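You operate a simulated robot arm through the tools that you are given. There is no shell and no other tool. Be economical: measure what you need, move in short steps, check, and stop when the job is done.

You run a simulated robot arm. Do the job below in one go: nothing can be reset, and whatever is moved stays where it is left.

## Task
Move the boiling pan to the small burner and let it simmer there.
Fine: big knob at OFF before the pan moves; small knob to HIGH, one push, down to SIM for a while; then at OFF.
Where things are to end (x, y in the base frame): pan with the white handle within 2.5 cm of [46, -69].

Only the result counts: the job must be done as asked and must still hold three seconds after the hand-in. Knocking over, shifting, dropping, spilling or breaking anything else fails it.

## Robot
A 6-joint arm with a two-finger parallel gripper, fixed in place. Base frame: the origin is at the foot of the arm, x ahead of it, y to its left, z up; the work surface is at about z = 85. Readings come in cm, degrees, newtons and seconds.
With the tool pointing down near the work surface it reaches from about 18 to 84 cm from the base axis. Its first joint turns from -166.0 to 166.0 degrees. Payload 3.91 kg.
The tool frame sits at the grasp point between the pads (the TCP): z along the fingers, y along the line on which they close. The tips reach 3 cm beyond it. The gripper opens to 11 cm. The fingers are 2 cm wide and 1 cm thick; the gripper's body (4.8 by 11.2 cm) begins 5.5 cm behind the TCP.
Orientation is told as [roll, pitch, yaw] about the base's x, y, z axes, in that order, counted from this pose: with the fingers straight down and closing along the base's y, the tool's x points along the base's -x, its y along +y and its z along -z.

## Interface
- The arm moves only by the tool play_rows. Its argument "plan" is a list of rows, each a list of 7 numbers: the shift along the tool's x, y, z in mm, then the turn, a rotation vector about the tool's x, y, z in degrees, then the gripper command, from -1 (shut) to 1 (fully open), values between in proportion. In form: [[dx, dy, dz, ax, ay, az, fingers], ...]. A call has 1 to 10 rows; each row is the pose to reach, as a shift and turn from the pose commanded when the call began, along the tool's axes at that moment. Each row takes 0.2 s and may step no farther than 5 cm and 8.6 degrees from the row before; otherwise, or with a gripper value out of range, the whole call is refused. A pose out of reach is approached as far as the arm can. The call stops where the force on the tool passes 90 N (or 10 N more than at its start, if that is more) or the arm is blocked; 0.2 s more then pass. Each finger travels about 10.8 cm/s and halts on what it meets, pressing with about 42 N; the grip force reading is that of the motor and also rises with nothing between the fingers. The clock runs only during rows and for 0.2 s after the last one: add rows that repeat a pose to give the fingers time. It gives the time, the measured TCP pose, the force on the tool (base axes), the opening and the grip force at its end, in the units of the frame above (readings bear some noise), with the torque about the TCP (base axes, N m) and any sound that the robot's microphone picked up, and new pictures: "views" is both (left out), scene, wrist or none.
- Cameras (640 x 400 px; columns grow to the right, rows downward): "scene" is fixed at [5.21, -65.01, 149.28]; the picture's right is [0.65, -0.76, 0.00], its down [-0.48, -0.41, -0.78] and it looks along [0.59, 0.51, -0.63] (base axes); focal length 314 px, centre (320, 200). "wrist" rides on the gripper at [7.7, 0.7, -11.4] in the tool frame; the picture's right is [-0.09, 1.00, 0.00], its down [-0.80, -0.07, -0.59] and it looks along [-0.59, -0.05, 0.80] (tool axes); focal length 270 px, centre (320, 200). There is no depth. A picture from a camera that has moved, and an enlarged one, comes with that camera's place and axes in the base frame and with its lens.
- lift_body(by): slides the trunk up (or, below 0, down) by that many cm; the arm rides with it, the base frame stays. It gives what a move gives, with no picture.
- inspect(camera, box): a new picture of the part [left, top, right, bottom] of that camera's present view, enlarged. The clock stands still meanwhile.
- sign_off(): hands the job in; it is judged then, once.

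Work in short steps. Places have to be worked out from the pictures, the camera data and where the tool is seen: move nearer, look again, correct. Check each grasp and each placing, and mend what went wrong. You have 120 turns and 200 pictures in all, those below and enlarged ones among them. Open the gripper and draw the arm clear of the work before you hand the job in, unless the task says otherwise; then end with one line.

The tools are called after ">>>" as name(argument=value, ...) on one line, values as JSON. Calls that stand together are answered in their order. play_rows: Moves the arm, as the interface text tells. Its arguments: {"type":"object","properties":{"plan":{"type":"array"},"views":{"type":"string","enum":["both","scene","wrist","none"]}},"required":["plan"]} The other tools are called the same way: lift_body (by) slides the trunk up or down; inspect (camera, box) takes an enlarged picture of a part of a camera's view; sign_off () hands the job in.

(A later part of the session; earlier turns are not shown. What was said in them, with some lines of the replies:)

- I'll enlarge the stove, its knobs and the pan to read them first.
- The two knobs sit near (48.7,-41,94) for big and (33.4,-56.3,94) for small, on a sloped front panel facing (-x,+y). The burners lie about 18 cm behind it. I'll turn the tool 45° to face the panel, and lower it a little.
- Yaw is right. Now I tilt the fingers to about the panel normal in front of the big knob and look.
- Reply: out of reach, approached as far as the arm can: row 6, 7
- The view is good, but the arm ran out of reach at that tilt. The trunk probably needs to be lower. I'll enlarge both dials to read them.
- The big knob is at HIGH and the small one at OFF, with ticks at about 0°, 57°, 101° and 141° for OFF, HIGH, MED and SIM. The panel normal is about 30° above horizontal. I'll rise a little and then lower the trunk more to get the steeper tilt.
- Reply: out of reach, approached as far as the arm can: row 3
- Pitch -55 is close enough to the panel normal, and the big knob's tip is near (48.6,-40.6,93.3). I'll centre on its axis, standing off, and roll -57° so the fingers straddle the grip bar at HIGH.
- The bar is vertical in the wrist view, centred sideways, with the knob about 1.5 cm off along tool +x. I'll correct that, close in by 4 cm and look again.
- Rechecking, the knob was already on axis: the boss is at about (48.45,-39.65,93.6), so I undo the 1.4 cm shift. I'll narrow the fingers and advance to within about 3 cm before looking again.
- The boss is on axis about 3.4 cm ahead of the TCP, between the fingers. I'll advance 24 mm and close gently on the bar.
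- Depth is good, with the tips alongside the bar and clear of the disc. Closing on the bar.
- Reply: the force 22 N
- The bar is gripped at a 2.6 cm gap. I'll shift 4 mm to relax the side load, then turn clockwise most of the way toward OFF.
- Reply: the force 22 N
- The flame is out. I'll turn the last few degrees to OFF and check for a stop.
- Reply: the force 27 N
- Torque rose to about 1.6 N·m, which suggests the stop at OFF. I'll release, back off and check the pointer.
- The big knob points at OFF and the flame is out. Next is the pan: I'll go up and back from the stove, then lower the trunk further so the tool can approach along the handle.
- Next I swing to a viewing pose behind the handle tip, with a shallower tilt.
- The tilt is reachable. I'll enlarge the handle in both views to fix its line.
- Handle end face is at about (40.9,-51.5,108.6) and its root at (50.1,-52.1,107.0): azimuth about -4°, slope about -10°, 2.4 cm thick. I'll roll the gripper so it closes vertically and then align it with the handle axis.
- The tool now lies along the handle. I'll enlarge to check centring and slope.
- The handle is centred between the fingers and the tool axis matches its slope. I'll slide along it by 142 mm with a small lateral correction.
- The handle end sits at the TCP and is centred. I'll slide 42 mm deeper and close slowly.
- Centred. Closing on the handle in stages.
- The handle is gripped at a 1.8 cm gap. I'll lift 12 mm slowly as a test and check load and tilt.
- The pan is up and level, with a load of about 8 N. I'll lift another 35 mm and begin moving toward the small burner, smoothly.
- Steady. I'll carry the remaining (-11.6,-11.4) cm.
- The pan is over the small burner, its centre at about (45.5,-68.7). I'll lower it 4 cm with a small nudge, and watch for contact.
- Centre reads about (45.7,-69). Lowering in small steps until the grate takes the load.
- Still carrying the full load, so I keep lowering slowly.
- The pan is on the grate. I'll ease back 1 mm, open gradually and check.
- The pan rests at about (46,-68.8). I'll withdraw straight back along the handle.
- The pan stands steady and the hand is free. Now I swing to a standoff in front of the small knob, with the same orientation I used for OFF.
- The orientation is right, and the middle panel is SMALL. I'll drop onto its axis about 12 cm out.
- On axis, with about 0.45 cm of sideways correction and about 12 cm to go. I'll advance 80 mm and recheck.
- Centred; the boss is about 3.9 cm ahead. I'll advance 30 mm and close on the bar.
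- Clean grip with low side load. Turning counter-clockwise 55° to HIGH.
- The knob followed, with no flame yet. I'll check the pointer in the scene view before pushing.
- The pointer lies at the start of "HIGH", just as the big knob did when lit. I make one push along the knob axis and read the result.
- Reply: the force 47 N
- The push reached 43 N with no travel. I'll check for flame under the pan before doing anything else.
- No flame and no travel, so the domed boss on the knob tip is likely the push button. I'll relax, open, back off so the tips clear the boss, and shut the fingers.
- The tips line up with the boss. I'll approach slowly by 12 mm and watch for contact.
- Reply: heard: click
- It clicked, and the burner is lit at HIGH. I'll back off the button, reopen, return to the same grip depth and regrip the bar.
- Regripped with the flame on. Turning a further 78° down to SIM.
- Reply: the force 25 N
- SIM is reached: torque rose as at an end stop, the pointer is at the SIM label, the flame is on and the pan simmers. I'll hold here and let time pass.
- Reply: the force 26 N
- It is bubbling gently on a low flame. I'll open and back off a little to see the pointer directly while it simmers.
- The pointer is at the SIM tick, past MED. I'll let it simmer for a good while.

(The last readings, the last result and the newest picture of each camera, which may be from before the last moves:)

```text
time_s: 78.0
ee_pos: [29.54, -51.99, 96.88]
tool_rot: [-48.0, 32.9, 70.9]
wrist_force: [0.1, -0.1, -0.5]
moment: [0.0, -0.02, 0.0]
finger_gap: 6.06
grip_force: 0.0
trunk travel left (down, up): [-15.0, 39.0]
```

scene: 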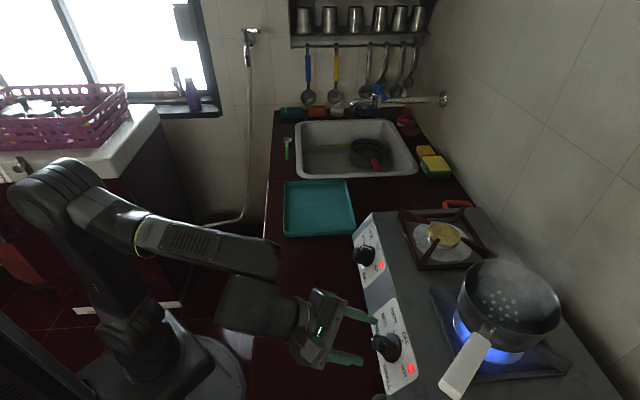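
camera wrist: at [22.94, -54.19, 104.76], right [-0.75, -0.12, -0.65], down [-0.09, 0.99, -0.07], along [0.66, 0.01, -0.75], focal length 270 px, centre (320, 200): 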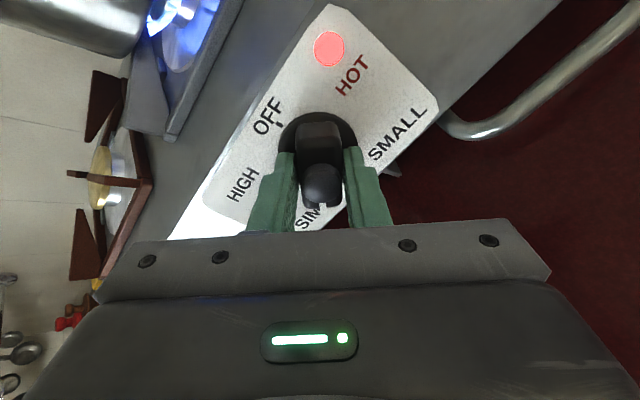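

It is still simmering after 17 s. A few more seconds, then the final regrip.

>>> play_rows(plan=[[0, 0, 0, 0, 0, 0, 0.1], [0, 0, 0, 0, 0, 0, 0.1], [0, 0, 0, 0, 0, 0, 0.1], [0, 0, 0, 0, 0, 0, 0.1], [0, 0, 0, 0, 0, 0, 0.1], [0, 0, 0, 0, 0, 0, 0.1], [0, 0, 0, 0, 0, 0, 0.1], [0, 0, 0, 0, 0, 0, 0.1], [0, 0, 0, 0, 0, 0, 0.1], [0, 0, 0, 0, 0, 0, 0.1]], views="none")

>>> play_rows(plan=[[0, 0, 0, 0, 0, 0, 0.1], [0, 0, 0, 0, 0, 0, 0.1], [0, 0, 0, 0, 0, 0, 0.1], [0, 0, 0, 0, 0, 0, 0.1], [0, 0, 0, 0, 0, 0, 0.1], [0, 0, 0, 0, 0, 0, 0.1], [0, 0, 0, 0, 0, 0, 0.1], [0, 0, 0, 0, 0, 0, 0.1], [0, 0, 0, 0, 0, 0, 0.1], [0, 0, 0, 0, 0, 0, 0.1]], views="none")

>>> play_rows(plan=[[0, 0, 0, 0, 0, 0, 0.1], [0, 0, 0, 0, 0, 0, 0.1], [0, 0, 0, 0, 0, 0, 0.1], [0, 0, 0, 0, 0, 0, 0.1], [0, 0, 0, 0, 0, 0, 0.1], [0, 0, 0, 0, 0, 0, 0.1], [0, 0, 0, 0, 0, 0, 0.1], [0, 0, 0, 0, 0, 0, 0.1], [0, 0, 0, 0, 0, 0, 0.1], [0, 0, 0, 0, 0, 0, 0.1]], views="none")

>>> play_rows(plan=[[0, 0, 15, 0, 0, 0, 0.1], [0, 0, 30, 0, 0, 0, 0.1], [0, 0, 44, 0, 0, 0, 0.1], [0, 0, 44, 0, 0, 0, -0.2], [0, 0, 44, 0, 0, 0, -0.5], [0, 0, 44, 0, 0, 0, -1], [0, 0, 44, 0, 0, 0, -1]], views="wrist")

```text
time_s: 80.2
ee_pos: [29.56, -52.02, 96.75]
tool_rot: [-48.0, 32.8, 70.9]
wrist_force: [0.3, -0.6, 0.6]
moment: [-0.04, 0.01, -0.01]
finger_gap: 6.04
grip_force: 0.0
trunk travel left (down, up): [-15.0, 39.0]
```

```text
time_s: 82.4
ee_pos: [29.55, -52.02, 96.84]
tool_rot: [-48.0, 32.9, 70.9]
wrist_force: [0.6, 0.4, -0.5]
moment: [0.0, -0.01, 0.03]
finger_gap: 6.05
grip_force: 0.0
trunk travel left (down, up): [-15.0, 39.0]
```

```text
time_s: 84.6
ee_pos: [29.57, -51.98, 96.93]
tool_rot: [-47.9, 32.9, 70.8]
wrist_force: [-0.2, -1.0, 0.7]
moment: [0.02, -0.01, -0.05]
finger_gap: 6.05
grip_force: 0.0
trunk travel left (down, up): [-15.0, 39.0]
```

```text
time_s: 86.2
ee_pos: [32.03, -54.63, 94.34]
tool_rot: [-48.0, 32.9, 70.9]
wrist_force: [-7.1, 0.0, -7.3]
moment: [-0.24, -0.89, -0.22]
finger_gap: 2.48
grip_force: 44.2
trunk travel left (down, up): [-15.0, 39.0]
camera wrist: at [22.68, -54.16, 104.65], right [-0.74, -0.09, -0.67], down [-0.07, 1.0, -0.06], along [0.67, 0.01, -0.74], focal length 270 px, centre (320, 200)
```

wrist: 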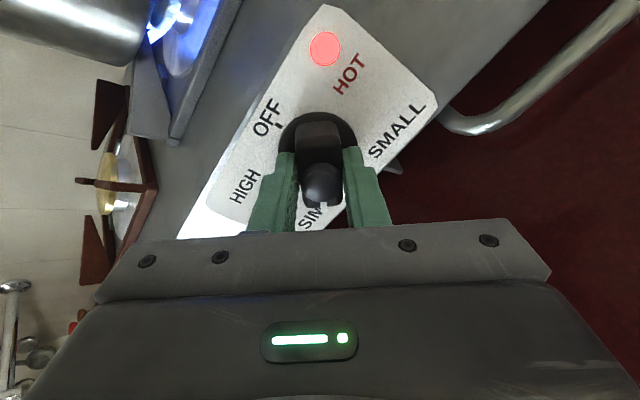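

Regripped after 25 s at SIM. Turning clockwise all the way back to OFF.

>>> play_rows(plan=[[0, 0, 0, 0, 0, 8, -1], [0, 0, 0, 0, 0, 16, -1], [0, 0, 0, 0, 0, 24, -1], [0, 0, 0, 0, 0, 32, -1], [0, 0, 0, 0, 0, 40, -1], [0, 0, 0, 0, 0, 48, -1], [0, 0, 0, 0, 0, 56, -1], [0, 0, 0, 0, 0, 64, -1], [0, 0, 0, 0, 0, 72, -1], [0, 0, 0, 0, 0, 80, -1]], views="none")

>>> play_rows(plan=[[0, 0, 0, 0, 0, 8, -1], [0, 0, 0, 0, 0, 16, -1], [0, 0, 0, 0, 0, 24, -1], [0, 0, 0, 0, 0, 32, -1], [0, 0, 0, 0, 0, 40, -1], [0, 0, 0, 0, 0, 47, -1], [0, 0, 0, 0, 0, 53, -1], [0, 0, 0, 0, 0, 57, -1]], views="both")

```text
time_s: 88.4
ee_pos: [32.02, -54.58, 94.26]
tool_rot: [-48.8, -31.5, 20.4]
wrist_force: [-10.3, 6.7, -13.5]
moment: [-0.5, -0.8, 0.28]
finger_gap: 2.5
grip_force: 45.7
trunk travel left (down, up): [-15.0, 39.0]
```

```text
time_s: 90.2
ee_pos: [32.16, -54.71, 94.45]
tool_rot: [8.6, -55.5, -55.5]
wrist_force: [-4.5, -2.1, -3.7]
moment: [-0.02, 1.26, 1.22]
finger_gap: 2.53
grip_force: 44.7
trunk travel left (down, up): [-15.0, 39.0]
camera wrist: at [23.43, -43.95, 94.73], right [0.77, 0.62, 0.16], down [-0.14, -0.07, 0.99], along [0.62, -0.78, 0.03], focal length 270 px, centre (320, 200)
```

scene: 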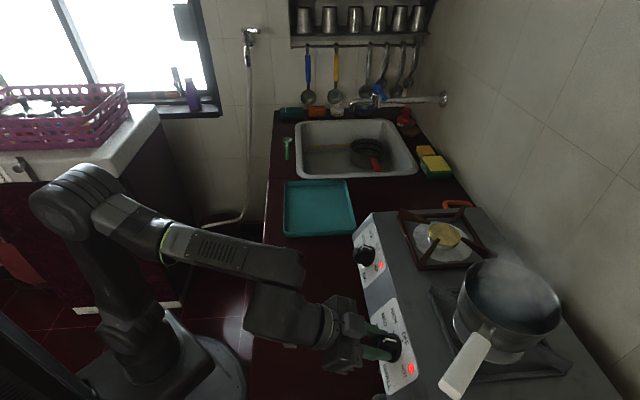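
wrist: 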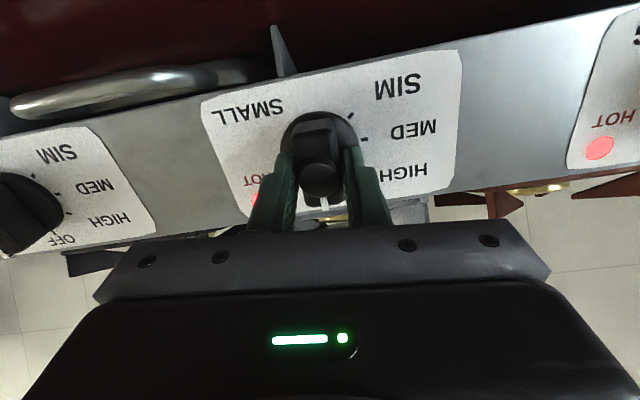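

The flame is out and the OFF stop is felt. I'll relax, release, draw back and check.

>>> play_rows(plan=[[0, 0, 0, 0, 0, -5, -1], [0, 0, 0, 0, 0, -5, 0.1], [0, 0, 0, 0, 0, -5, 0.1], [0, 0, 0, 0, 0, -5, 0.1], [0, 0, -20, 0, 0, -5, 0.1], [0, 0, -45, 0, 0, -5, 0.1], [0, 0, -75, 0, 0, -5, 0.3], [0, 0, -105, 0, 0, -5, 0.6], [0, 0, -135, 0, 0, -5, 1]], views="scene")

>>> inspect(camera="wrist", box=[200, 20, 440, 170])

>>> inspect(camera="scene", box=[340, 220, 600, 400])

```text
time_s: 92.2
ee_pos: [24.17, -46.64, 102.08]
tool_rot: [1.5, -55.8, -46.8]
wrist_force: [0.4, 0.4, -1.0]
moment: [0.01, 0.01, -0.01]
finger_gap: 11.01
grip_force: 0.1
trunk travel left (down, up): [-15.0, 39.0]
```

scene: 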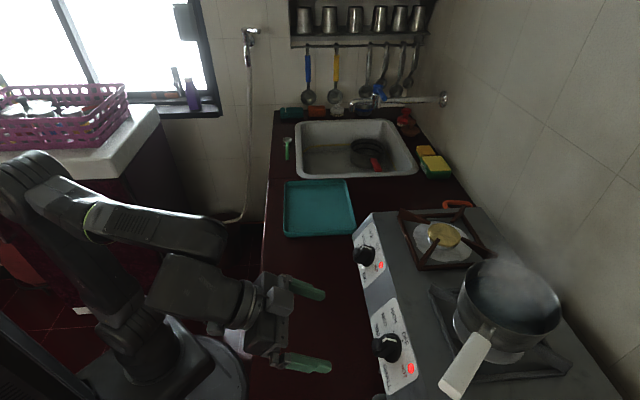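

```text
2.67 times, centred on (320, 95) of wrist
camera zoom: at [15.03, -36.39, 102.16], right [0.75, 0.66, 0.09], down [-0.09, -0.03, 1.0], along [0.66, -0.75, 0.04], focal length 721 px, centre (320, 480)
```

zoom: 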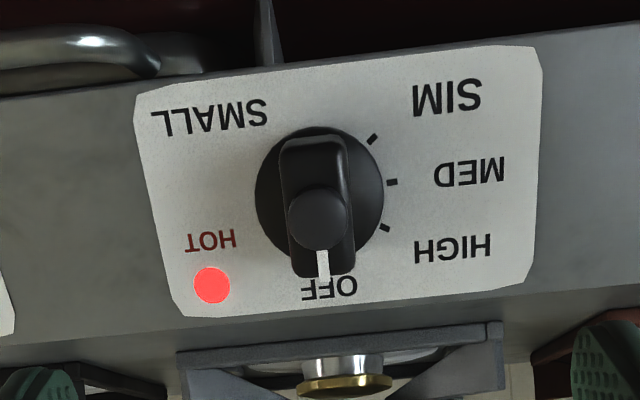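

```text
2.22 times, centred on (470, 310) of scene
camera zoom: at [5.21, -65.01, 149.28], right [0.65, -0.76, 0.0], down [-0.48, -0.41, -0.78], along [0.59, 0.51, -0.63], focal length 697 px, centre (-13, -44)
```

zoom: 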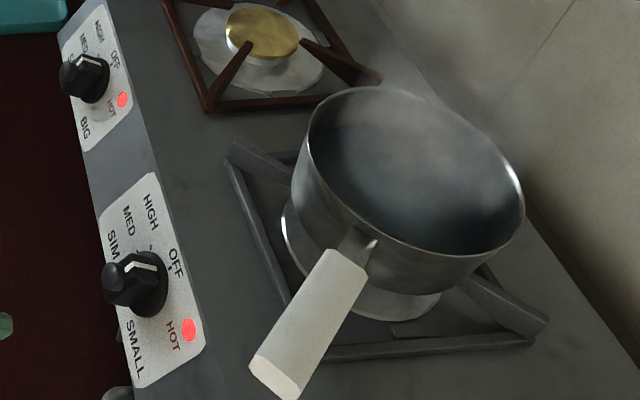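

Both knobs point to OFF, both flames are out, and the pan sits on the small burner at about (46,-69). The arm is clear and the gripper open, so I hand in.

>>> sign_off()

```text
The job is handed in.
```

The pan with the white handle is on the small burner at about (46, -69); it simmered at SIM for about 25 s, and both knobs now read OFF with the flames out.
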